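You operate a simulated robot arm through the tools that you are given. There is no shell and no other tool. Be economical: measure what you need, move in short steps, check, and stop when the job is done.

You run a simulated two-armed robot. Do the job below in one go: nothing can be reset, and whatever is moved stays where it is left.

JOB
Lift the frame from the blue mat onto the jig and clamp it.
Fine: turn the fence knob to tight and shut both jig catches.
Where things are to end (x, y in the base frame): small frame within 3.5 cm of [53, -68].

The check looks at the end state, three seconds after you hand in, the way a careful person would. Anything else that was tipped, shoved, dropped, spilled or broken makes it a failure.

ROBOT AND FRAMES
Two 7-joint arms with two-finger parallel grippers on one trunk, on a base that drives. Base frame: it is fixed to the floor where the robot stands at the start and does not move with it; the origin is under the middle of the robot, x ahead of it, y to its left, z up. Lengths are in cm, angles in rad, forces in N, time in s.
The left shoulder is at the start at [2.8, 10.1, 127.7], the right one opposite. Places, roughly: bed of the frame jig [50, -70, 80]; fence knob [40, -70, 90]; left jig catch [40, -50, 90]; right jig catch [40, -80, 90]; small frame [75, -325, 50]. Payload 2.4 kg a hand.
The TCP of each hand is the grasp point between the finger pads, 2.4 cm short of the fingertips. In the tool frame z runs along the fingers and y along their closing line. Largest opening 6.8 cm; finger width 1.7, thickness 1; the body of the gripper, 4 by 7 cm, starts 4.1 cm behind the TCP.
Orientation is told as [roll, pitch, yaw] about the base's x, y, z axes, in that order, counted from this pose: with the fingers straight down and closing along the base's y, the tool's x points along the base's -x, its y along +y and its z along -z.

CONTROLS
- The arms move only by the tool servo_tool. It takes "left_deltas", "right_deltas" or both (then of equal length, played together; a hand with none holds still); each is a list of rows, each a list of 3 entries, a list of its own where there are three numbers: the shift along the base's x, y, z in m, then the turn, a rotation vector about the base's x, y, z in rad, then the gripper command, from -1 (fully open) to 1 (shut), values between in proportion. In form: [[[dx, dy, dz], [ax, ay, az], fingers], ...]. A call has 1 to 20 rows; each row shifts and turns the commanded pose from where the row before left it. Rows are played at 5 a second. More than 5 cm and 0.15 rad between two rows, or a gripper value outside its range, and nothing of the call is played. A pose out of reach is approached as far as the arm can. The call stops where the force on the tool passes 90 N (or 10 N more than at its start, if that is more) or the arm is blocked; 0.2 s more then pass. Each finger travels about 7.2 cm/s and halts on what it meets, pressing with about 32 N; the grip force reading is that of the motor and also rises with nothing between the fingers. The clock runs only during rows and for 0.2 s after the last one: add rows that do not move to give the fingers time. The reply holds the time, the measured pose of the TCP, the force on the tool along the base axes, the opening and the grip force, in the units named above and with some noise, with the torque about the TCP (base axes, N m) and any sound that the robot's microphone picked up.
- Cameras (640 x 400 px; columns grow to the right, rows downward): "scene" is now at [9.36, -4.24, 142.34]; the picture's right is [-0.52, -0.86, 0.00], its down [-0.59, 0.36, -0.72] and it looks along [0.62, -0.37, -0.69] (base axes); focal length 263 px, centre (320, 200). "left" rides on the left gripper at [8.4, -1.1, -7.5] in its tool frame; the picture's right is [0.13, 0.99, 0.00], its down [-0.60, 0.08, -0.79] and it looks along [-0.79, 0.10, 0.61] (tool axes); focal length 251 px, centre (320, 200). "right" rides on the right gripper at [8.4, 1.1, -7.5] in its tool frame; the picture's right is [-0.13, 0.99, 0.00], its down [-0.60, -0.08, -0.79] and it looks along [-0.79, -0.10, 0.61] (tool axes); focal length 251 px, centre (320, 200). There is no depth. A picture from a camera that has moved, and an enlarged one, comes with that camera's place and axes in the base frame and with its lens.
- camera(camera): a new picture of that camera. The clock stands still meanwhile.
- lift_body(by): slides the trunk up (or, below 0, down) by that many cm; the arms and the scene camera ride with it, the base frame stays. It gives what a move gives, with no picture.
- base_move(legs): drives the robot by 1 to 6 legs, each [ahead, left, turn to the left] in cm, cm and rad, along the robot's own axes; the way and the turn of a leg run together, so that a leg with both is an arc; at most 150 cm and 3.142 rad a leg. The arms and the cameras ride along, it lands a little off, and it stops where it bumps. It gives what a move gives.
- pan_tilt(pan, tilt): turns the head with the scene camera to pan (to the left, within 1.501 rad either way) and tilt (down, from -0.506 to 1.204), counted from straight ahead of the robot. It gives what a move gives.
- inspect(camera, box): a new picture of the part [left, top, right, bottom] of that camera's present view, enlarged. The clock stands still meanwhile.
- sign_off(): hands the job in; it is judged then, once.

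Work in short steps. Places have to be worked out from the pictures, the camera data and where the tool is seen: move nearer, look again, correct. Check each grasp and each placing, and mend what went wrong. You have 120 turns and 100 pictures in all, those below and enlarged ones among them. Open the grippers and draw the arms clear of the work before you hand the job in, unless the task says otherwise; then end with one line.

The tools are called after ">>>" as a command line: name --argument value ..., lists and objects as JSON in quotes. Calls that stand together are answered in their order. servo_tool: Moves the arms, as the interface text tells. Its arguments: {"type":"object","properties":{"left_deltas":{"type":"array","items":{"type":"array"}},"right_deltas":{"type":"array","items":{"type":"array"}}},"required":[]} The other tools are called the same way: lift_body (by) slides the trunk up or down; base_move (legs) drives the base; pan_tilt (pan, tilt) turns the head that bears the scene camera; camera (camera) takes a picture; inspect (camera, box) takes an enlarged picture of a part of a camera's view; sign_off () hands the job in.

At the start:

```text
clock: 0.0
left_tcp_pos: [27.42, -2.46, 120.56]
left_ee_rot: [0.0, -0.001, 0.0]
left_ft_force: [-0.2, -0.2, 0.1]
left_wrist_torque: [-0.05, -0.03, -0.02]
left_finger_gap: 6.82
left_grip_force: 0.0
right_tcp_pos: [23.69, -26.34, 120.54]
right_ee_rot: [0.001, 0.0, -0.001]
right_ft_force: [-0.6, 0.4, 0.3]
right_wrist_torque: [-0.03, 0.0, 0.01]
right_finger_gap: 6.8
right_grip_force: 0.1
trunk travel left (down, up): [-49.1, 35.9]
robot x, y, heading: [-0.06, 0.2, 0.004]
head pan, tilt: [-0.545, 0.763]
```

scene: 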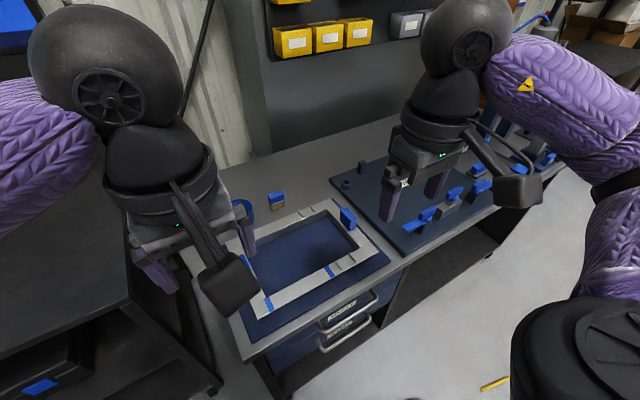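
right: 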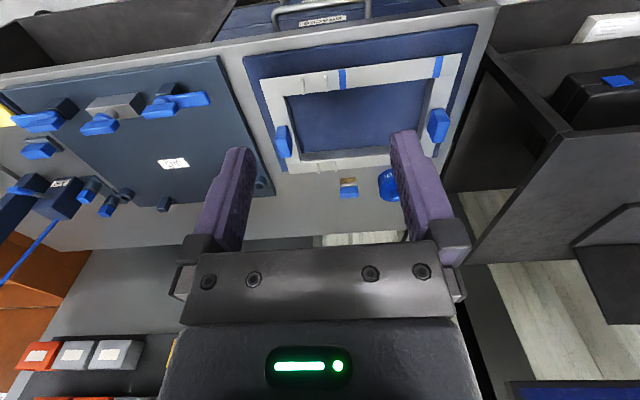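
left: 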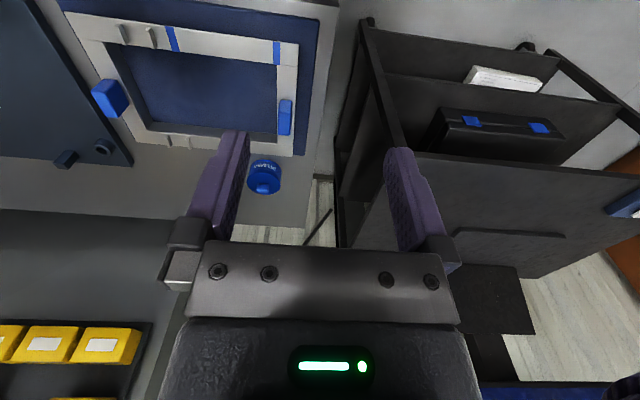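

I'll take pictures with the head turned to see the jig and the area to the right, where the small frame is said to be.

>>> pan_tilt --pan -1.3 --tilt 0.35

>>> camera --camera "scene"

```text
clock: 1.1
left_tcp_pos: [27.5, -2.49, 120.75]
left_ee_rot: [0.002, 0.001, 0.0]
left_ft_force: [0.8, 0.6, -0.5]
left_wrist_torque: [0.01, -0.02, -0.01]
left_finger_gap: 6.83
left_grip_force: 0.1
right_tcp_pos: [23.66, -26.38, 120.51]
right_ee_rot: [-0.002, 0.001, -0.001]
right_ft_force: [-1.1, -0.5, -0.5]
right_wrist_torque: [0.01, -0.04, -0.05]
right_finger_gap: 6.78
right_grip_force: 0.1
trunk travel left (down, up): [-49.1, 35.9]
robot x, y, heading: [0.03, -0.12, -0.004]
head pan, tilt: [-1.3, 0.351]
```

```text
96 pictures are left
camera scene: at [4.82, -8.95, 146.01], right [-0.96, -0.27, 0.0], down [-0.09, 0.33, -0.94], along [0.25, -0.9, -0.34], focal length 263 px, centre (320, 200)
```

scene: 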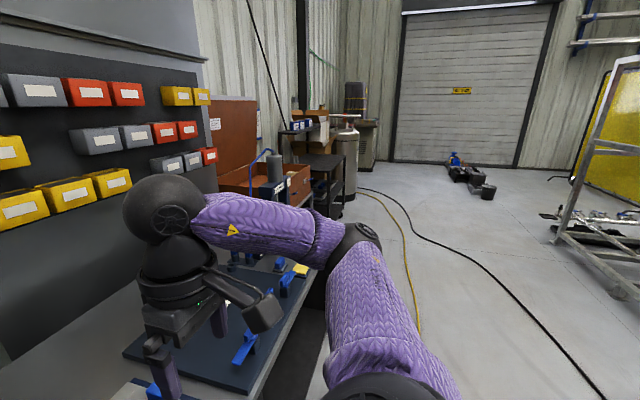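

Around (330,180) there is a black cart where the small frame should be; I enlarge it, and look at the jig with the right hand camera too.

>>> inspect --camera "scene" --box '[220, 100, 400, 220]'

>>> inspect --camera "right" --box '[0, 50, 280, 250]'

```text
3.33 times, centred on (310, 160) of scene
camera zoom: at [4.82, -8.95, 146.01], right [-0.96, -0.27, 0.0], down [-0.09, 0.33, -0.94], along [0.25, -0.9, -0.34], focal length 878 px, centre (353, 333)
```

zoom: 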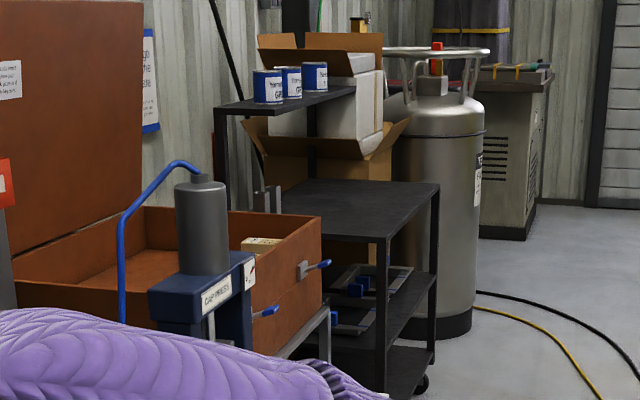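

```text
2.00 times, centred on (140, 150) of right
camera zoom: at [15.32, -25.34, 128.08], right [0.13, 0.99, 0.0], down [0.6, -0.08, 0.79], along [0.79, -0.1, -0.61], focal length 503 px, centre (680, 300)
```

zoom: 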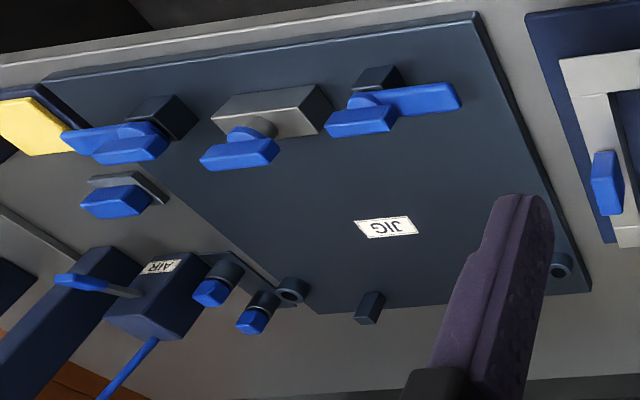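

The small frame seems to lie on the middle shelf of the black cart near [75,-325]. I back away from the bench so I can look at the floor and the way there.

>>> base_move --legs '[[-55, 0, 0]]'

>>> camera --camera "scene"

>>> pan_tilt --pan -0.7 --tilt 0.6

>>> camera --camera "scene"

```text
clock: 4.2
left_tcp_pos: [-25.97, -2.66, 120.67]
left_ee_rot: [0.0, 0.001, -0.007]
left_ft_force: [0.4, -0.2, 0.1]
left_wrist_torque: [-0.02, 0.02, 0.0]
left_finger_gap: 6.81
left_grip_force: 0.0
right_tcp_pos: [-29.9, -26.5, 120.43]
right_ee_rot: [0.001, -0.001, -0.006]
right_ft_force: [-0.4, 0.7, -0.5]
right_wrist_torque: [-0.03, -0.02, 0.02]
right_finger_gap: 6.8
right_grip_force: 0.0
trunk travel left (down, up): [-49.1, 35.9]
robot x, y, heading: [-53.08, 0.03, -0.004]
head pan, tilt: [-1.3, 0.351]
```

```text
93 pictures are left
camera scene: at [-48.65, -8.82, 146.02], right [-0.97, -0.26, 0.0], down [-0.09, 0.33, -0.94], along [0.25, -0.91, -0.34], focal length 263 px, centre (320, 200)
```

scene: 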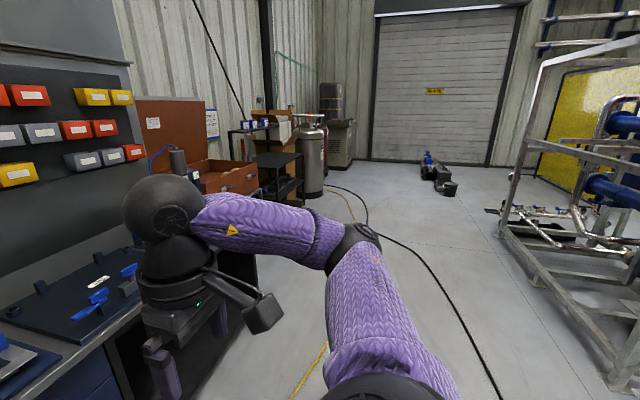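

```text
clock: 5.2
left_tcp_pos: [-25.83, -2.67, 120.65]
left_ee_rot: [-0.001, 0.0, -0.005]
left_ft_force: [0.4, 0.7, 0.8]
left_wrist_torque: [-0.01, 0.01, 0.04]
left_finger_gap: 6.78
left_grip_force: 0.0
right_tcp_pos: [-29.84, -26.48, 120.44]
right_ee_rot: [0.0, 0.0, -0.004]
right_ft_force: [-0.6, -0.7, -0.5]
right_wrist_torque: [-0.01, 0.02, -0.01]
right_finger_gap: 6.79
right_grip_force: 0.1
trunk travel left (down, up): [-49.1, 35.9]
robot x, y, heading: [-53.68, 0.44, -0.007]
head pan, tilt: [-0.7, 0.6]
```

```text
92 pictures are left
camera scene: at [-44.3, -5.57, 143.74], right [-0.65, -0.76, 0.0], down [-0.43, 0.37, -0.83], along [0.63, -0.54, -0.56], focal length 263 px, centre (320, 200)
```

scene: 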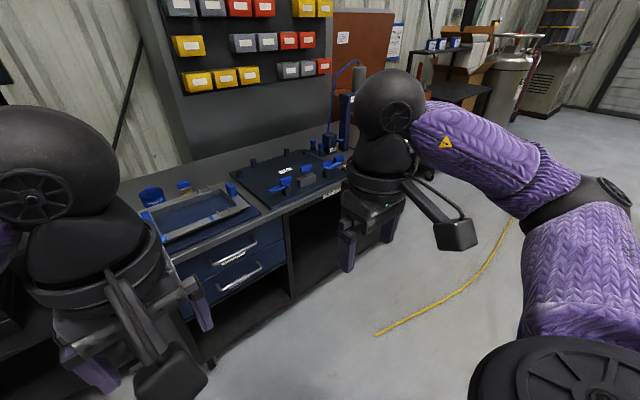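

The way is clear (the hoses are flat on the floor and the bench is ahead). I slide right to stand in front of the cart and look at it.

>>> base_move --legs '[[0, -150, 0], [0, -150, 0], [0, -20, 0]]'

>>> pan_tilt --pan 0.0 --tilt 0.65

>>> camera --camera "scene"

```text
clock: 21.0
left_tcp_pos: [-36.56, -327.33, 120.71]
left_ee_rot: [-0.001, -0.001, -0.044]
left_ft_force: [0.5, 0.0, 0.2]
left_wrist_torque: [0.0, 0.03, 0.02]
left_finger_gap: 6.8
left_grip_force: 0.0
right_tcp_pos: [-41.49, -351.02, 120.55]
right_ee_rot: [0.002, 0.0, -0.045]
right_ft_force: [0.4, -0.3, -0.3]
right_wrist_torque: [0.05, 0.01, -0.01]
right_finger_gap: 6.76
right_grip_force: 0.0
trunk travel left (down, up): [-49.1, 35.9]
robot x, y, heading: [-64.46, -323.5, -0.044]
head pan, tilt: [-0.7, 0.6]
```

```text
clock: 22.1
left_tcp_pos: [-36.73, -327.25, 120.73]
left_ee_rot: [0.0, 0.001, -0.046]
left_ft_force: [-0.2, 0.0, 0.5]
left_wrist_torque: [0.03, 0.03, 0.01]
left_finger_gap: 6.79
left_grip_force: 0.1
right_tcp_pos: [-41.44, -350.85, 120.4]
right_ee_rot: [0.0, -0.001, -0.047]
right_ft_force: [0.2, -0.2, 1.1]
right_wrist_torque: [0.0, 0.02, -0.02]
right_finger_gap: 6.79
right_grip_force: 0.0
trunk travel left (down, up): [-49.1, 35.9]
robot x, y, heading: [-64.25, -323.86, -0.042]
head pan, tilt: [0.0, 0.649]
```

```text
91 pictures are left
camera scene: at [-53.01, -323.97, 143.31], right [-0.05, -1.0, 0.0], down [-0.6, 0.03, -0.8], along [0.8, -0.04, -0.6], focal length 263 px, centre (320, 200)
```

scene: 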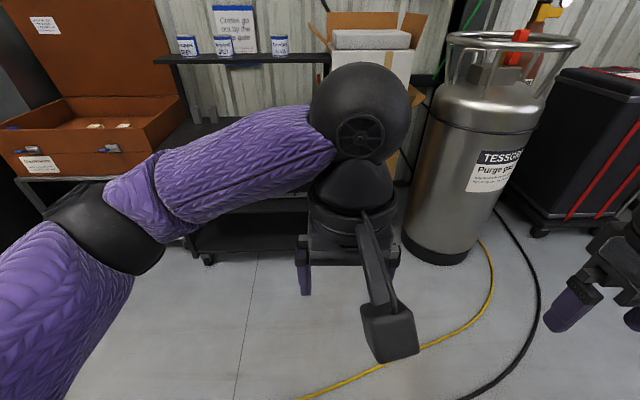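

The left arm hides the cart. I lower the trunk and look with the left hand camera as well.

>>> lift_body --by -42

>>> camera --camera "left"

>>> camera --camera "scene"

```text
refused: -42 is not a number from -40 to 40
```

```text
90 pictures are left
camera left: at [-45.06, -328.1, 128.16], right [-0.08, 1.0, 0.0], down [0.61, 0.05, 0.79], along [0.79, 0.07, -0.61], focal length 251 px, centre (320, 200)
```

left: 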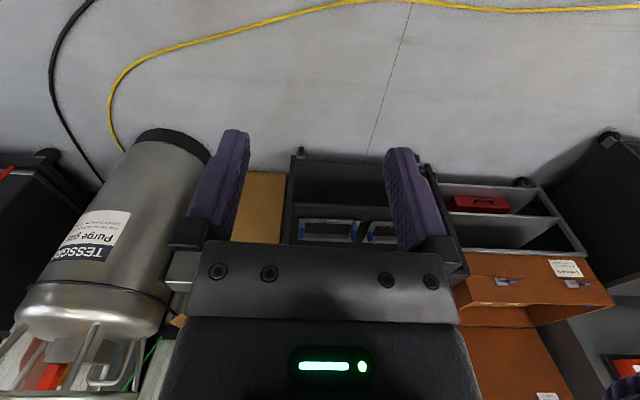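

```text
89 pictures are left
camera scene: at [-53.01, -323.97, 143.31], right [-0.05, -1.0, 0.0], down [-0.6, 0.03, -0.8], along [0.8, -0.04, -0.6], focal length 263 px, centre (320, 200)
```

scene: 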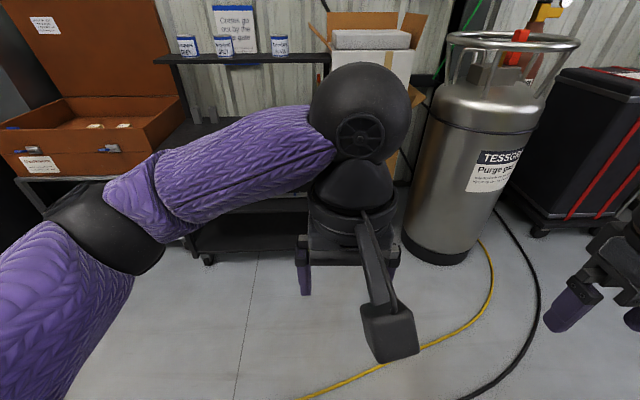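

The left camera shows two small frames side by side on the middle shelf. I lower the trunk to look into the shelf.

>>> lift_body --by -38

>>> inspect --camera "left" --box '[160, 120, 480, 320]'

>>> camera --camera "scene"

```text
clock: 25.8
left_tcp_pos: [-36.66, -327.23, 82.66]
left_ee_rot: [0.003, 0.0, -0.045]
left_ft_force: [0.2, 0.2, 0.1]
left_wrist_torque: [-0.01, -0.02, 0.01]
left_finger_gap: 6.79
left_grip_force: 0.1
right_tcp_pos: [-41.5, -351.0, 82.57]
right_ee_rot: [-0.001, 0.0, -0.044]
right_ft_force: [-0.7, -0.6, 0.2]
right_wrist_torque: [0.0, 0.01, -0.03]
right_finger_gap: 6.82
right_grip_force: 0.0
trunk travel left (down, up): [-11.1, 73.9]
robot x, y, heading: [-63.86, -323.53, -0.05]
head pan, tilt: [0.0, 0.649]
```

```text
2.00 times, centred on (320, 220) of left
camera zoom: at [-45.07, -328.09, 90.17], right [-0.08, 1.0, 0.0], down [0.61, 0.05, 0.79], along [0.79, 0.07, -0.61], focal length 503 px, centre (320, 160)
```

zoom: 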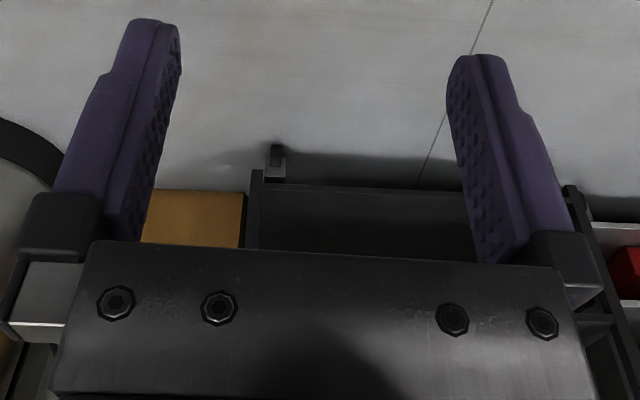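

```text
87 pictures are left
camera scene: at [-45.23, -324.31, 104.77], right [-0.05, -1.0, 0.0], down [-0.6, 0.03, -0.8], along [0.8, -0.04, -0.6], focal length 263 px, centre (320, 200)
```

scene: 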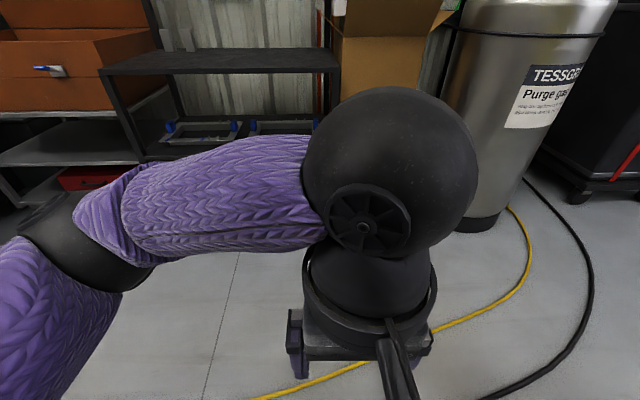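

Two frames are on the middle shelf (roughly y -265 and -315). The left arm blocks the view, so I move it to the left and look again.

>>> servo_tool --left_deltas '[[[0, 0.05, 0], [0, 0, 0], -1], [[0, 0.05, 0], [0, 0, 0], -1], [[0, 0.05, 0], [0, 0, 0], -1], [[0, 0.05, 0], [0, 0, 0], -1], [[0, 0.05, 0], [0, 0, 0], -1], [[0, 0.05, 0], [0, 0, 0], -1], [[0, 0.05, 0], [0, 0, 0], -1], [[0, 0.05, 0], [0, 0, 0], -1]]'

>>> camera --camera "scene"

```text
clock: 27.6
left_tcp_pos: [-36.74, -286.96, 82.45]
left_ee_rot: [0.001, 0.0, -0.044]
left_ft_force: [-0.2, -0.3, -0.1]
left_wrist_torque: [-0.02, 0.03, 0.01]
left_finger_gap: 6.79
left_grip_force: 0.1
right_tcp_pos: [-41.57, -350.91, 82.49]
right_ee_rot: [-0.001, -0.002, -0.044]
right_ft_force: [0.6, -0.5, -0.3]
right_wrist_torque: [0.01, 0.0, -0.02]
right_finger_gap: 6.79
right_grip_force: 0.1
trunk travel left (down, up): [-11.1, 73.9]
robot x, y, heading: [-64.0, -323.41, -0.047]
head pan, tilt: [0.0, 0.649]
```

```text
86 pictures are left
camera scene: at [-45.23, -324.3, 104.76], right [-0.05, -1.0, 0.0], down [-0.6, 0.03, -0.8], along [0.8, -0.04, -0.6], focal length 263 px, centre (320, 200)
```

scene: 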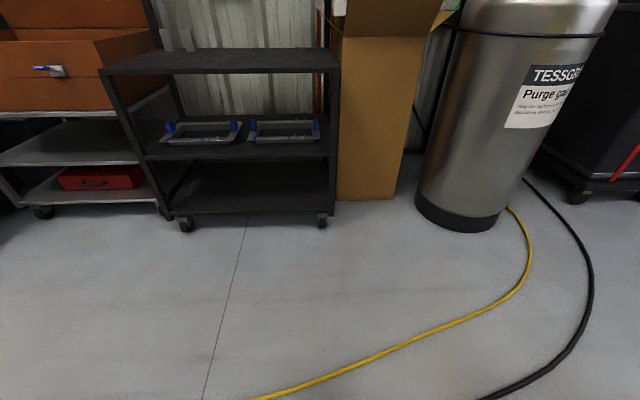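

>>> inspect --camera "scene" --box '[100, 40, 356, 200]'

```text
2.50 times, centred on (228, 120) of scene
camera zoom: at [-45.23, -324.3, 104.76], right [-0.05, -1.0, 0.0], down [-0.6, 0.03, -0.8], along [0.8, -0.04, -0.6], focal length 658 px, centre (550, 400)
```

zoom: 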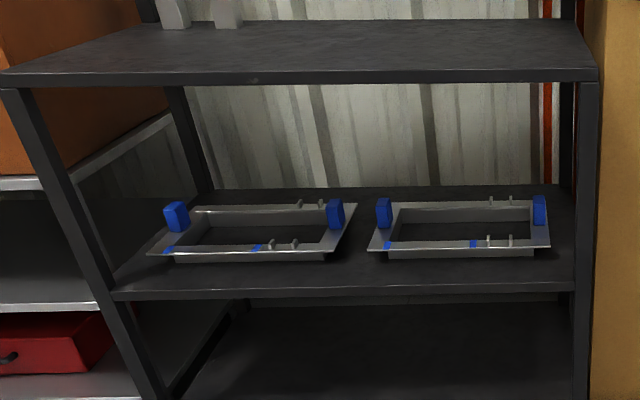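

Triangulating: right cart frame ≈ x 64–88, y −330…−298, z≈56 (32×24 cm); left one same size at y≈−276. The frame on the bench mat looks bigger (~37×25). I zoom in on the cart frames for markings before deciding.

>>> inspect --camera "scene" --box '[230, 100, 342, 170]'

>>> inspect --camera "scene" --box '[145, 100, 257, 170]'

```text
5.71 times, centred on (286, 135) of scene
camera zoom: at [-45.23, -324.3, 104.76], right [-0.05, -1.0, 0.0], down [-0.6, 0.03, -0.8], along [0.8, -0.04, -0.6], focal length 1504 px, centre (514, 571)
```

zoom: 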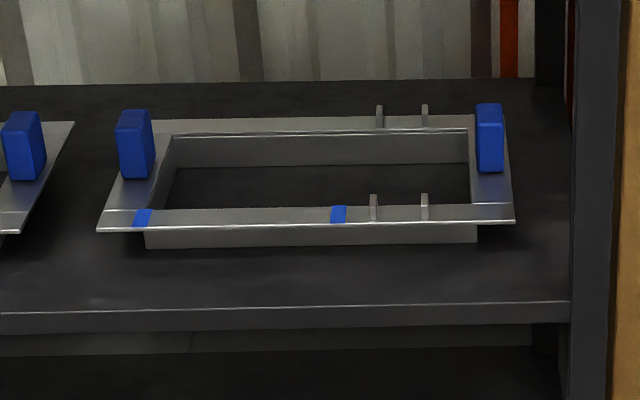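

```text
5.71 times, centred on (201, 135) of scene
camera zoom: at [-45.23, -324.3, 104.76], right [-0.05, -1.0, 0.0], down [-0.6, 0.03, -0.8], along [0.8, -0.04, -0.6], focal length 1504 px, centre (1000, 571)
```

zoom: 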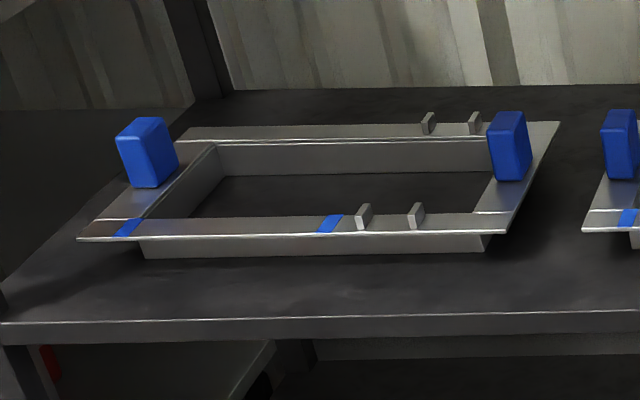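

Both cart frames look like copies of the bench frame. I go back to the bench to compare the mat frame and the jig's fit before choosing.

>>> lift_body --by 38

>>> base_move --legs '[[0, 0, 0.046], [0, 150, 0], [0, 120, 0]]'

>>> pan_tilt --pan 0.0 --tilt 0.6

>>> camera --camera "scene"

```text
clock: 31.2
left_tcp_pos: [-36.64, -287.26, 120.76]
left_ee_rot: [0.001, 0.002, -0.046]
left_ft_force: [-0.1, -0.1, 0.1]
left_wrist_torque: [-0.02, 0.02, 0.01]
left_finger_gap: 6.84
left_grip_force: 0.0
right_tcp_pos: [-41.46, -350.84, 120.58]
right_ee_rot: [0.001, -0.001, -0.048]
right_ft_force: [0.5, 0.6, -0.1]
right_wrist_torque: [-0.01, -0.01, -0.03]
right_finger_gap: 6.81
right_grip_force: 0.1
trunk travel left (down, up): [-49.1, 35.9]
robot x, y, heading: [-63.69, -323.73, -0.045]
head pan, tilt: [0.0, 0.649]
```

```text
clock: 44.6
left_tcp_pos: [-43.49, -17.35, 120.72]
left_ee_rot: [0.001, 0.001, 0.028]
left_ft_force: [0.4, 0.0, 1.0]
left_wrist_torque: [0.01, 0.01, -0.02]
left_finger_gap: 6.8
left_grip_force: 0.0
right_tcp_pos: [-43.8, -81.26, 120.52]
right_ee_rot: [0.0, 0.0, 0.026]
right_ft_force: [0.3, -0.1, 0.1]
right_wrist_torque: [-0.04, -0.01, 0.03]
right_finger_gap: 6.8
right_grip_force: 0.1
trunk travel left (down, up): [-49.1, 35.9]
robot x, y, heading: [-68.17, -55.47, 0.027]
head pan, tilt: [0.0, 0.649]
```

```text
clock: 45.3
left_tcp_pos: [-43.39, -17.43, 120.65]
left_ee_rot: [-0.001, 0.001, 0.026]
left_ft_force: [0.0, -0.3, 0.8]
left_wrist_torque: [0.01, -0.06, 0.01]
left_finger_gap: 6.81
left_grip_force: 0.0
right_tcp_pos: [-43.75, -81.16, 120.53]
right_ee_rot: [0.001, -0.001, 0.025]
right_ft_force: [0.4, 0.0, 0.1]
right_wrist_torque: [-0.01, -0.01, 0.02]
right_finger_gap: 6.78
right_grip_force: 0.0
trunk travel left (down, up): [-49.1, 35.9]
robot x, y, heading: [-68.07, -55.14, 0.028]
head pan, tilt: [0.0, 0.6]
```

```text
82 pictures are left
camera scene: at [-56.95, -55.1, 143.74], right [0.03, -1.0, 0.0], down [-0.57, -0.01, -0.82], along [0.82, 0.02, -0.57], focal length 263 px, centre (320, 200)
```

scene: 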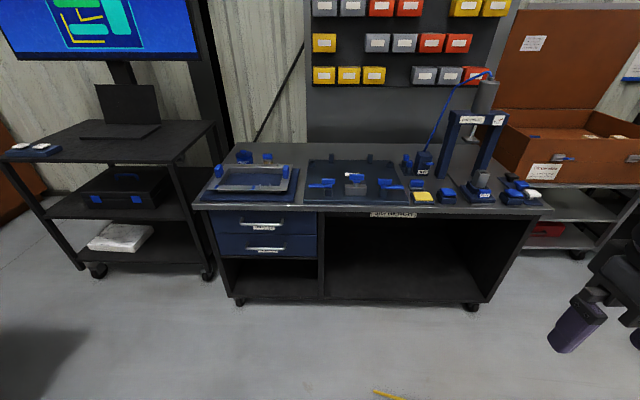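

Now a clear overview of the bench. I drive nearer, raise the trunk and look down at mat and jig.

>>> base_move --legs '[[45, 0, -0.027]]'

>>> pan_tilt --pan 0.0 --tilt 0.72

>>> camera --camera "scene"

```text
clock: 48.0
left_tcp_pos: [2.76, -17.33, 120.58]
left_ee_rot: [0.001, 0.002, 0.003]
left_ft_force: [0.2, -0.1, 0.3]
left_wrist_torque: [-0.02, 0.0, 0.02]
left_finger_gap: 6.82
left_grip_force: 0.3
right_tcp_pos: [1.12, -81.06, 120.48]
right_ee_rot: [0.001, 0.0, 0.003]
right_ft_force: [-0.5, -0.1, 0.6]
right_wrist_torque: [0.03, 0.0, 0.02]
right_finger_gap: 6.79
right_grip_force: 0.0
trunk travel left (down, up): [-49.1, 35.9]
robot x, y, heading: [-22.5, -54.7, 0.003]
head pan, tilt: [0.0, 0.6]
```

```text
clock: 48.7
left_tcp_pos: [2.77, -17.33, 120.7]
left_ee_rot: [-0.001, 0.0, 0.005]
left_ft_force: [-0.3, -0.3, -0.2]
left_wrist_torque: [0.0, -0.01, -0.01]
left_finger_gap: 6.82
left_grip_force: 0.1
right_tcp_pos: [0.96, -81.03, 120.53]
right_ee_rot: [0.001, 0.0, 0.001]
right_ft_force: [0.3, 0.8, 0.7]
right_wrist_torque: [0.0, 0.01, -0.02]
right_finger_gap: 6.82
right_grip_force: 0.0
trunk travel left (down, up): [-49.1, 35.9]
robot x, y, heading: [-22.8, -54.66, 0.003]
head pan, tilt: [0.0, 0.721]
```

```text
81 pictures are left
camera scene: at [-12.06, -54.71, 142.7], right [0.0, -1.0, 0.0], down [-0.66, 0.0, -0.75], along [0.75, 0.0, -0.66], focal length 263 px, centre (320, 200)
```

scene: 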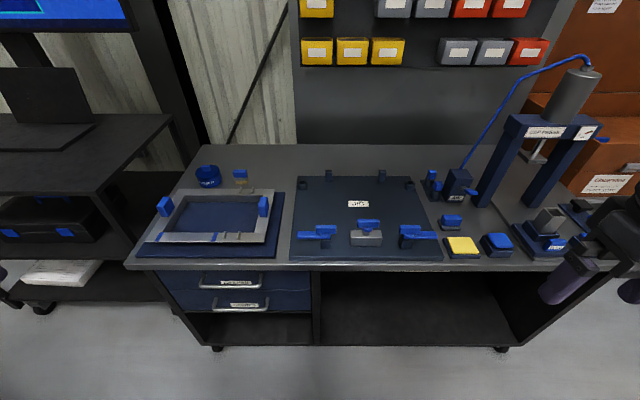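

>>> inspect --camera "scene" --box '[130, 160, 290, 260]'

>>> inspect --camera "scene" --box '[280, 160, 472, 280]'

```text
4.00 times, centred on (210, 210) of scene
camera zoom: at [-12.06, -54.71, 142.7], right [0.0, -1.0, 0.0], down [-0.66, 0.0, -0.75], along [0.75, 0.0, -0.66], focal length 1053 px, centre (760, 160)
```

zoom: 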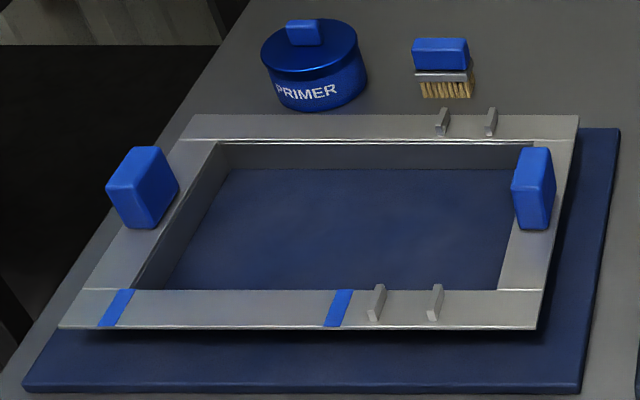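

```text
3.33 times, centred on (376, 220) of scene
camera zoom: at [-12.06, -54.71, 142.7], right [0.0, -1.0, 0.0], down [-0.66, 0.0, -0.75], along [0.75, 0.0, -0.66], focal length 878 px, centre (133, 133)
```

zoom: 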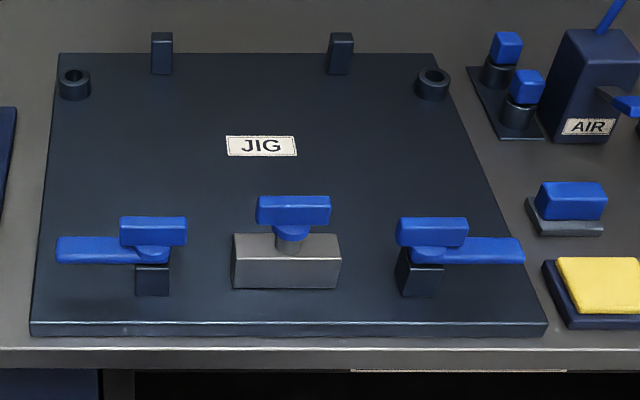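

Mat frame measures ≈35×24.5 cm (flange z≈83.5), close to what I got for the cart ones; I read the labels on the bench and monitor in case they tell which frame is meant.

>>> inspect --camera "scene" --box '[190, 265, 270, 315]'

>>> pan_tilt --pan 0.35 --tilt 0.1

>>> camera --camera "scene"

>>> pan_tilt --pan -0.6 --tilt 0.2

>>> camera --camera "scene"

```text
8.00 times, centred on (230, 290) of scene
camera zoom: at [-12.06, -54.71, 142.7], right [0.0, -1.0, 0.0], down [-0.66, 0.0, -0.75], along [0.75, 0.0, -0.66], focal length 2106 px, centre (1040, -520)
```

zoom: 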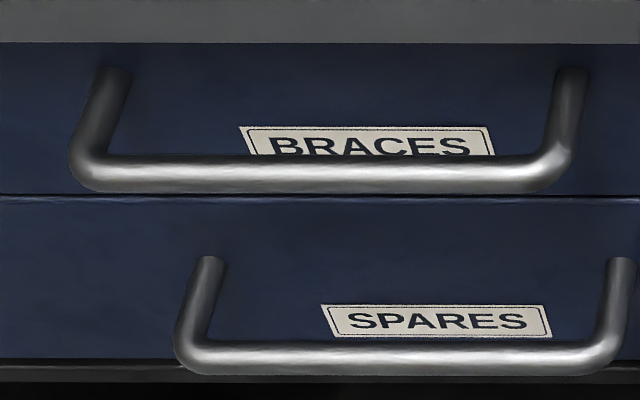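

```text
clock: 49.7
left_tcp_pos: [2.68, -17.36, 120.6]
left_ee_rot: [0.0, -0.001, 0.001]
left_ft_force: [0.4, 0.2, 0.5]
left_wrist_torque: [-0.01, 0.03, 0.04]
left_finger_gap: 6.79
left_grip_force: 0.1
right_tcp_pos: [1.05, -81.14, 120.49]
right_ee_rot: [0.0, 0.001, 0.002]
right_ft_force: [0.0, 1.3, -0.2]
right_wrist_torque: [-0.01, -0.03, 0.03]
right_finger_gap: 6.8
right_grip_force: 0.0
trunk travel left (down, up): [-49.1, 35.9]
robot x, y, heading: [-22.69, -54.51, 0.0]
head pan, tilt: [0.351, 0.099]
```

```text
77 pictures are left
camera scene: at [-11.84, -51.55, 148.35], right [0.35, -0.94, 0.0], down [-0.09, -0.03, -0.99], along [0.93, 0.34, -0.1], focal length 263 px, centre (320, 200)
```

scene: 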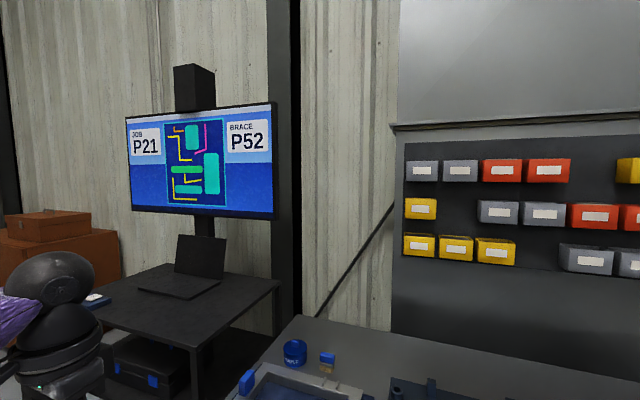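

```text
clock: 50.9
left_tcp_pos: [2.85, -17.38, 120.61]
left_ee_rot: [0.0, 0.0, 0.005]
left_ft_force: [-0.2, -0.4, 0.3]
left_wrist_torque: [-0.01, 0.03, 0.03]
left_finger_gap: 6.81
left_grip_force: 0.0
right_tcp_pos: [1.08, -81.18, 120.43]
right_ee_rot: [0.0, 0.002, 0.005]
right_ft_force: [-0.2, 0.6, -0.3]
right_wrist_torque: [-0.01, 0.01, 0.0]
right_finger_gap: 6.79
right_grip_force: 0.0
trunk travel left (down, up): [-49.1, 35.9]
robot x, y, heading: [-22.75, -55.01, -0.0]
head pan, tilt: [-0.6, 0.201]
```

```text
76 pictures are left
camera scene: at [-12.77, -59.97, 147.42], right [-0.56, -0.83, 0.0], down [-0.17, 0.11, -0.98], along [0.81, -0.55, -0.2], focal length 263 px, centre (320, 200)
```

scene: 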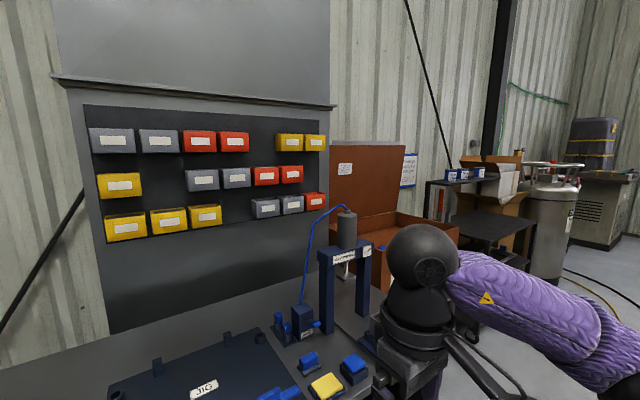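

The scene is a multi-job station. I read the wall notes and labels near the cart.

>>> inspect --camera "scene" --box '[320, 140, 432, 210]'

>>> inspect --camera "scene" --box '[60, 110, 348, 290]'

```text
5.71 times, centred on (376, 175) of scene
camera zoom: at [-12.77, -59.97, 147.42], right [-0.56, -0.83, 0.0], down [-0.17, 0.11, -0.98], along [0.81, -0.55, -0.2], focal length 1504 px, centre (0, 343)
```

zoom: 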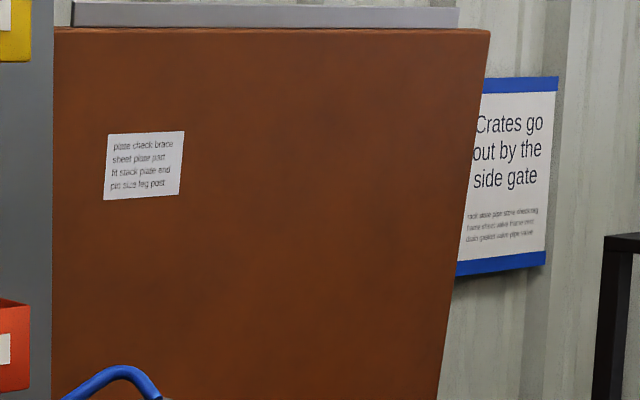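

```text
2.22 times, centred on (204, 200) of scene
camera zoom: at [-12.77, -59.97, 147.42], right [-0.56, -0.83, 0.0], down [-0.17, 0.11, -0.98], along [0.81, -0.55, -0.2], focal length 585 px, centre (578, 200)
```

zoom: 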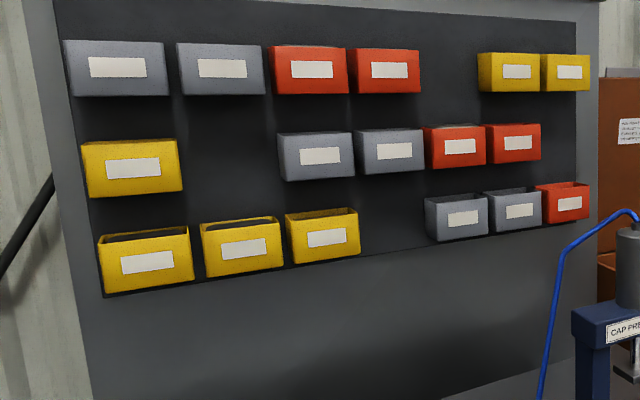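

Nothing decisive. I go back to the cart and measure those frames from close by.

>>> base_move --legs '[[-35, 0, 0], [0, -150, 0], [0, -112, 0], [40, 0, 0.05]]'

>>> lift_body --by -36

>>> pan_tilt --pan 0.0 --tilt 0.45

>>> camera --camera "scene"

```text
clock: 67.8
left_tcp_pos: [3.27, -279.83, 120.67]
left_ee_rot: [0.0, 0.001, 0.038]
left_ft_force: [-0.6, -0.2, -1.1]
left_wrist_torque: [-0.01, 0.01, 0.02]
left_finger_gap: 6.81
left_grip_force: 0.2
right_tcp_pos: [3.58, -343.68, 120.51]
right_ee_rot: [0.001, 0.0, 0.038]
right_ft_force: [-0.5, -0.3, -0.2]
right_wrist_torque: [0.01, 0.03, 0.0]
right_finger_gap: 6.78
right_grip_force: 0.1
trunk travel left (down, up): [-49.1, 35.9]
robot x, y, heading: [-21.31, -318.13, 0.042]
head pan, tilt: [-0.6, 0.201]
```

```text
clock: 71.3
left_tcp_pos: [3.13, -279.85, 84.66]
left_ee_rot: [0.0, 0.0, 0.04]
left_ft_force: [0.1, 0.6, -0.1]
left_wrist_torque: [-0.01, 0.01, 0.0]
left_finger_gap: 6.79
left_grip_force: 0.1
right_tcp_pos: [3.57, -343.72, 84.52]
right_ee_rot: [0.0, 0.001, 0.038]
right_ft_force: [0.9, -0.7, -0.2]
right_wrist_torque: [-0.04, -0.01, -0.01]
right_finger_gap: 6.81
right_grip_force: 0.0
trunk travel left (down, up): [-13.1, 71.9]
robot x, y, heading: [-21.28, -317.92, 0.039]
head pan, tilt: [-0.6, 0.201]
```

```text
clock: 72.3
left_tcp_pos: [3.09, -279.96, 84.57]
left_ee_rot: [0.001, 0.001, 0.039]
left_ft_force: [0.3, 0.0, 0.1]
left_wrist_torque: [-0.03, 0.0, -0.02]
left_finger_gap: 6.8
left_grip_force: 0.0
right_tcp_pos: [3.55, -343.81, 84.52]
right_ee_rot: [0.001, -0.001, 0.037]
right_ft_force: [0.3, 1.2, -0.4]
right_wrist_torque: [0.01, 0.02, 0.02]
right_finger_gap: 6.79
right_grip_force: 0.0
trunk travel left (down, up): [-13.1, 71.9]
robot x, y, heading: [-21.59, -318.15, 0.036]
head pan, tilt: [0.0, 0.45]
```

```text
73 pictures are left
camera scene: at [-2.44, -317.54, 108.61], right [0.04, -1.0, 0.0], down [-0.43, -0.02, -0.9], along [0.9, 0.03, -0.44], focal length 263 px, centre (320, 200)
```

scene: 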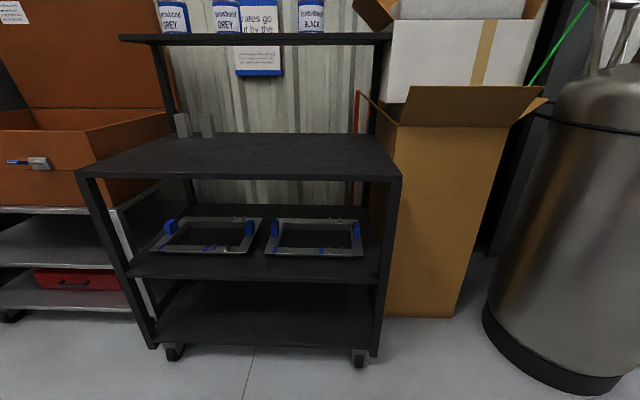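

>>> inspect --camera "scene" --box '[255, 200, 383, 280]'

>>> lift_body --by 20

>>> camera --camera "scene"

>>> inspect --camera "scene" --box '[255, 230, 383, 310]'

```text
5.00 times, centred on (319, 240) of scene
camera zoom: at [-2.44, -317.54, 108.61], right [0.04, -1.0, 0.0], down [-0.43, -0.02, -0.9], along [0.9, 0.03, -0.44], focal length 1316 px, centre (325, 0)
```

zoom: 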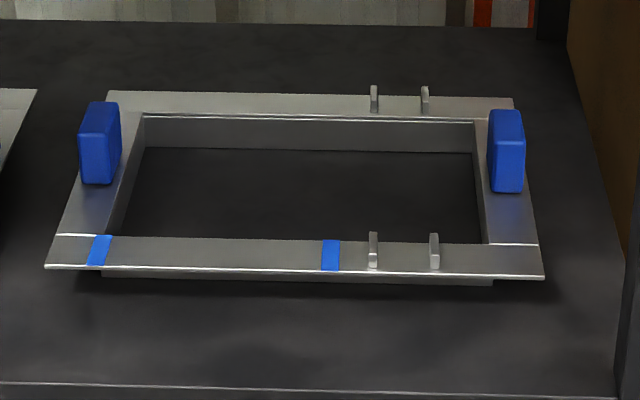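

```text
clock: 74.5
left_tcp_pos: [3.2, -279.82, 104.56]
left_ee_rot: [0.001, 0.002, 0.038]
left_ft_force: [0.8, 0.8, 0.0]
left_wrist_torque: [-0.01, 0.01, -0.03]
left_finger_gap: 6.8
left_grip_force: 0.0
right_tcp_pos: [3.62, -343.71, 104.51]
right_ee_rot: [-0.001, 0.0, 0.038]
right_ft_force: [-0.1, -0.5, 0.7]
right_wrist_torque: [-0.01, 0.05, 0.01]
right_finger_gap: 6.8
right_grip_force: 0.0
trunk travel left (down, up): [-33.1, 51.9]
robot x, y, heading: [-21.05, -318.2, 0.034]
head pan, tilt: [0.0, 0.45]
```

```text
71 pictures are left
camera scene: at [-7.42, -317.72, 128.98], right [0.04, -1.0, 0.0], down [-0.44, -0.02, -0.9], along [0.9, 0.03, -0.44], focal length 263 px, centre (320, 200)
```

scene: 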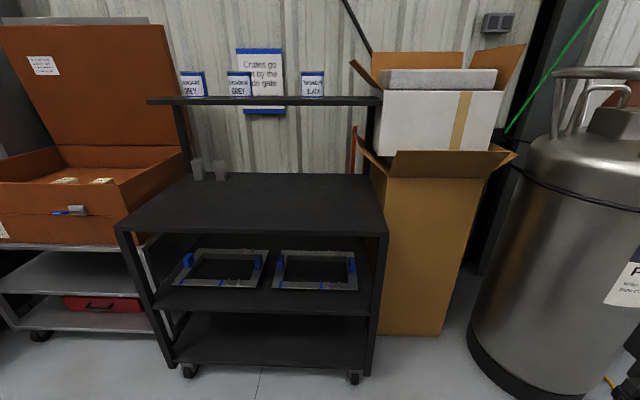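

```text
5.00 times, centred on (319, 270) of scene
camera zoom: at [-7.42, -317.72, 128.98], right [0.04, -1.0, 0.0], down [-0.44, -0.02, -0.9], along [0.9, 0.03, -0.44], focal length 1316 px, centre (325, -150)
```

zoom: 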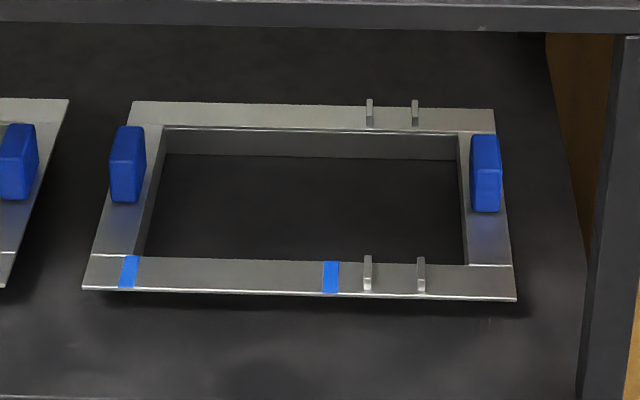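

From two heights the cart frames come out at 34×24.6 cm — identical to the mat frame, so size doesn't separate them. The job says plainly "from the blue mat", and only the bench frame lies on one, so the rough place listed fits a look-alike; I take the mat frame and return to the bench.

>>> lift_body --by 16

>>> base_move --legs '[[-40, 0, -0.036], [0, 150, 0], [0, 145, 0]]'

```text
clock: 76.3
left_tcp_pos: [3.2, -279.95, 120.73]
left_ee_rot: [0.001, -0.002, 0.04]
left_ft_force: [-0.2, 0.8, -0.7]
left_wrist_torque: [0.0, -0.02, 0.01]
left_finger_gap: 6.8
left_grip_force: 0.1
right_tcp_pos: [3.63, -343.74, 120.51]
right_ee_rot: [0.002, 0.001, 0.04]
right_ft_force: [-0.1, 0.9, -0.2]
right_wrist_torque: [-0.02, 0.03, -0.02]
right_finger_gap: 6.8
right_grip_force: 0.0
trunk travel left (down, up): [-49.1, 35.9]
robot x, y, heading: [-21.14, -318.27, 0.043]
head pan, tilt: [0.0, 0.45]
```

```text
clock: 92.5
left_tcp_pos: [-25.89, 7.6, 120.69]
left_ee_rot: [0.0, 0.001, -0.068]
left_ft_force: [-0.4, 0.0, -0.6]
left_wrist_torque: [0.01, -0.01, 0.0]
left_finger_gap: 6.82
left_grip_force: 0.1
right_tcp_pos: [-32.1, -55.91, 120.51]
right_ee_rot: [0.0, -0.001, -0.066]
right_ft_force: [0.3, 0.6, -0.8]
right_wrist_torque: [-0.01, 0.01, -0.01]
right_finger_gap: 6.79
right_grip_force: 0.1
trunk travel left (down, up): [-49.1, 35.9]
robot x, y, heading: [-53.89, -28.19, -0.066]
head pan, tilt: [0.0, 0.45]
```

I square up and drive to the bench in front of the mat.

>>> base_move --legs '[[0, 0, 0.066], [0, 7, 0], [52, 0, 0]]'

>>> pan_tilt --pan 0.0 --tilt 0.95

>>> camera --camera "scene"

```text
clock: 96.5
left_tcp_pos: [22.67, 16.38, 120.64]
left_ee_rot: [0.0, 0.0, -0.001]
left_ft_force: [0.8, 0.1, 0.1]
left_wrist_torque: [0.05, 0.01, -0.02]
left_finger_gap: 6.79
left_grip_force: 0.0
right_tcp_pos: [20.48, -47.35, 120.49]
right_ee_rot: [0.001, 0.001, -0.003]
right_ft_force: [-0.1, 0.5, 0.3]
right_wrist_torque: [-0.04, 0.04, 0.0]
right_finger_gap: 6.8
right_grip_force: 0.0
trunk travel left (down, up): [-49.1, 35.9]
robot x, y, heading: [-3.45, -20.73, -0.004]
head pan, tilt: [0.0, 0.45]
```

```text
clock: 97.4
left_tcp_pos: [22.56, 16.39, 120.59]
left_ee_rot: [-0.001, 0.001, -0.001]
left_ft_force: [-0.3, 0.8, 0.2]
left_wrist_torque: [0.01, 0.0, -0.01]
left_finger_gap: 6.81
left_grip_force: 0.1
right_tcp_pos: [20.51, -47.33, 120.46]
right_ee_rot: [-0.001, 0.0, -0.002]
right_ft_force: [0.1, 0.4, 0.3]
right_wrist_torque: [-0.02, -0.01, 0.0]
right_finger_gap: 6.79
right_grip_force: 0.1
trunk travel left (down, up): [-49.1, 35.9]
robot x, y, heading: [-3.34, -21.3, -0.001]
head pan, tilt: [0.0, 0.949]
```

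```text
69 pictures are left
camera scene: at [6.45, -20.91, 140.9], right [0.0, -1.0, 0.0], down [-0.81, 0.0, -0.58], along [0.58, 0.0, -0.81], focal length 263 px, centre (320, 200)
```

scene: 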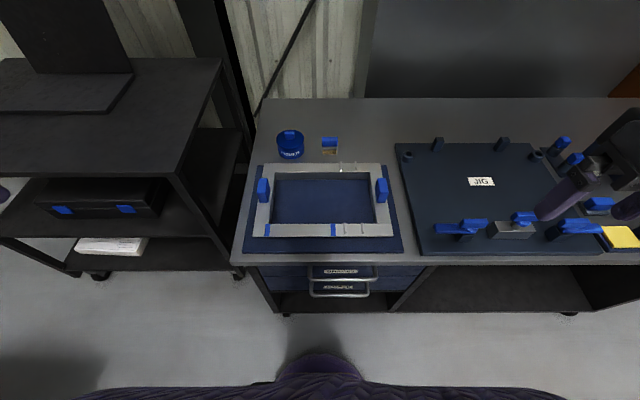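

>>> inspect --camera "scene" --box '[240, 155, 400, 255]'

>>> inspect --camera "scene" --box '[395, 130, 635, 280]'

```text
4.00 times, centred on (320, 205) of scene
camera zoom: at [6.45, -20.91, 140.9], right [0.0, -1.0, 0.0], down [-0.81, 0.0, -0.58], along [0.58, 0.0, -0.81], focal length 1053 px, centre (320, 180)
```

zoom: 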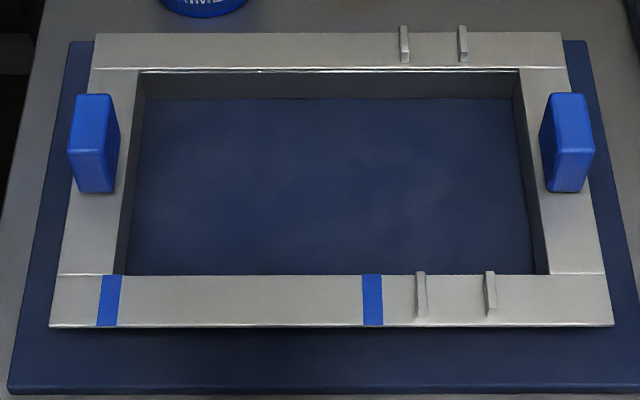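

```text
2.67 times, centred on (515, 205) of scene
camera zoom: at [6.45, -20.91, 140.9], right [0.0, -1.0, 0.0], down [-0.81, 0.0, -0.58], along [0.58, 0.0, -0.81], focal length 702 px, centre (-200, 187)
```

zoom: 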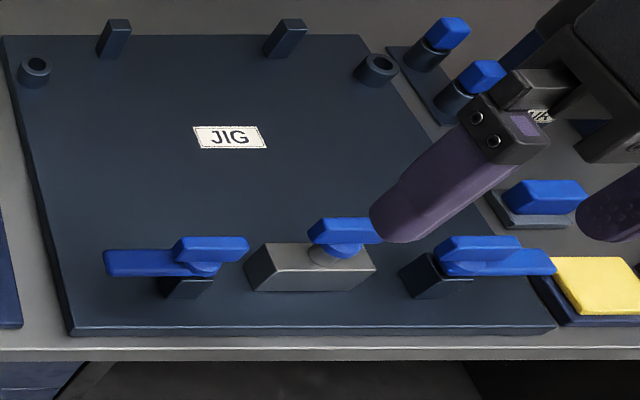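

Mat frame: centre ≈(48.8,−21.5), flange z 83.5; handles at (48.9,−5.9) and (48.9,−37.1), 2.4 cm thick, z 83.5–88. I bring both hands above the handles at z≈100.

>>> servo_tool --left_deltas '[[[0.0292, -0.0248, -0.0228], [0, 0, 0], -1], [[0.0292, -0.0248, -0.0228], [0, 0, 0], -1], [[0.0292, -0.0248, -0.0228], [0, 0, 0], -1], [[0.0292, -0.0248, -0.0228], [0, 0, 0], -1], [[0.0292, -0.0248, -0.0228], [0, 0, 0], -1], [[0.0292, -0.0248, -0.0228], [0, 0, 0], -1], [[0.0292, -0.0248, -0.0228], [0, 0, 0], -1], [[0.0292, -0.0248, -0.0228], [0, 0, 0], -1], [[0.0292, -0.0248, -0.0228], [0, 0, 0], -1], [[0, 0, 0], [0, 0, 0], -1]]' --right_deltas '[[[0.0316, 0.0113, -0.0228], [0, 0, 0], -1], [[0.0316, 0.0113, -0.0228], [0, 0, 0], -1], [[0.0316, 0.0113, -0.0228], [0, 0, 0], -1], [[0.0316, 0.0113, -0.0228], [0, 0, 0], -1], [[0.0316, 0.0113, -0.0228], [0, 0, 0], -1], [[0.0316, 0.0113, -0.0228], [0, 0, 0], -1], [[0.0316, 0.0113, -0.0228], [0, 0, 0], -1], [[0.0316, 0.0113, -0.0228], [0, 0, 0], -1], [[0.0316, 0.0113, -0.0228], [0, 0, 0], -1], [[0, 0, 0], [0, 0, 0], -1]]'

>>> camera --camera "left"

>>> camera --camera "right"

```text
clock: 99.6
left_tcp_pos: [38.26, -0.28, 106.64]
left_ee_rot: [0.0, 0.0, -0.001]
left_ft_force: [0.3, -0.8, 0.0]
left_wrist_torque: [-0.03, 0.0, -0.03]
left_finger_gap: 6.79
left_grip_force: 0.1
left hand out of reach, approached as far as the arm can: row 6, 7, 8, 9
right_tcp_pos: [45.13, -37.23, 102.49]
right_ee_rot: [0.0, -0.001, -0.002]
right_ft_force: [-0.1, -0.1, 0.2]
right_wrist_torque: [0.03, 0.01, 0.01]
right_finger_gap: 6.79
right_grip_force: 0.0
right hand out of reach, approached as far as the arm can: row 8, 9
trunk travel left (down, up): [-49.1, 35.9]
robot x, y, heading: [-3.25, -21.42, -0.001]
head pan, tilt: [0.0, 0.949]
```

```text
66 pictures are left
camera left: at [29.87, -1.48, 114.16], right [-0.13, 0.99, 0.0], down [0.6, 0.08, 0.79], along [0.79, 0.1, -0.61], focal length 251 px, centre (320, 200)
```

left: 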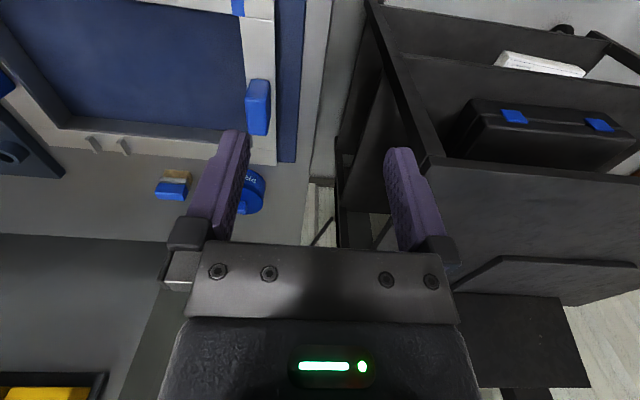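

```text
65 pictures are left
camera right: at [36.7, -36.14, 110.04], right [0.13, 0.99, 0.0], down [0.6, -0.08, 0.79], along [0.79, -0.1, -0.61], focal length 251 px, centre (320, 200)
```

right: 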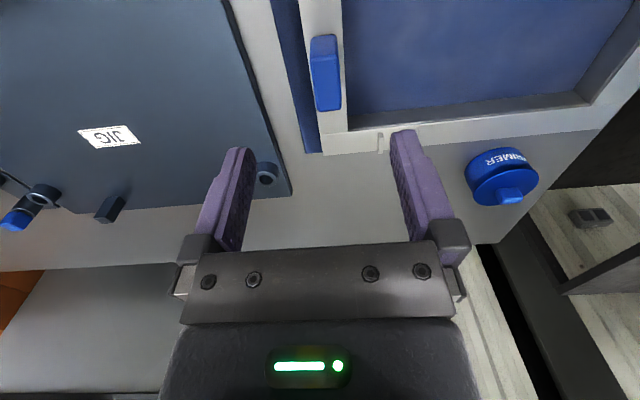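

The arms run out of reach; the shoulders are too high. I raise and pull back the hands, then lower the trunk 20 cm.

>>> servo_tool --left_deltas '[[[-0.02, 0, 0.04], [0, 0, 0], -1], [[-0.02, 0, 0.04], [0, 0, 0], -1], [[-0.02, 0, 0.04], [0, 0, 0], -1], [[-0.02, 0, 0.04], [0, 0, 0], -1], [[-0.02, 0, 0.04], [0, 0, 0], -1]]' --right_deltas '[[[-0.025, 0, 0.04], [0, 0, 0], -1], [[-0.025, 0, 0.04], [0, 0, 0], -1], [[-0.025, 0, 0.04], [0, 0, 0], -1], [[-0.025, 0, 0.04], [0, 0, 0], -1], [[-0.025, 0, 0.04], [0, 0, 0], -1]]'

>>> lift_body --by -20

```text
clock: 100.8
left_tcp_pos: [28.16, -0.32, 126.88]
left_ee_rot: [0.0, -0.001, -0.002]
left_ft_force: [-0.2, -0.9, -0.8]
left_wrist_torque: [0.01, 0.01, -0.01]
left_finger_gap: 6.79
left_grip_force: 0.0
right_tcp_pos: [32.59, -37.14, 122.54]
right_ee_rot: [-0.001, 0.0, -0.004]
right_ft_force: [0.2, 0.2, -0.9]
right_wrist_torque: [0.01, 0.0, 0.0]
right_finger_gap: 6.81
right_grip_force: 0.1
trunk travel left (down, up): [-49.1, 35.9]
robot x, y, heading: [-3.18, -20.7, -0.003]
head pan, tilt: [0.0, 0.949]
```

```text
clock: 103.0
left_tcp_pos: [28.07, -0.49, 106.81]
left_ee_rot: [0.001, 0.0, -0.002]
left_ft_force: [0.0, -0.3, 0.3]
left_wrist_torque: [-0.02, -0.01, 0.01]
left_finger_gap: 6.82
left_grip_force: 0.0
right_tcp_pos: [32.74, -37.41, 102.58]
right_ee_rot: [0.001, -0.002, -0.002]
right_ft_force: [0.3, 0.3, 0.3]
right_wrist_torque: [0.02, 0.01, -0.06]
right_finger_gap: 6.78
right_grip_force: 0.1
trunk travel left (down, up): [-29.1, 55.9]
robot x, y, heading: [-3.09, -21.04, -0.008]
head pan, tilt: [0.0, 0.949]
```

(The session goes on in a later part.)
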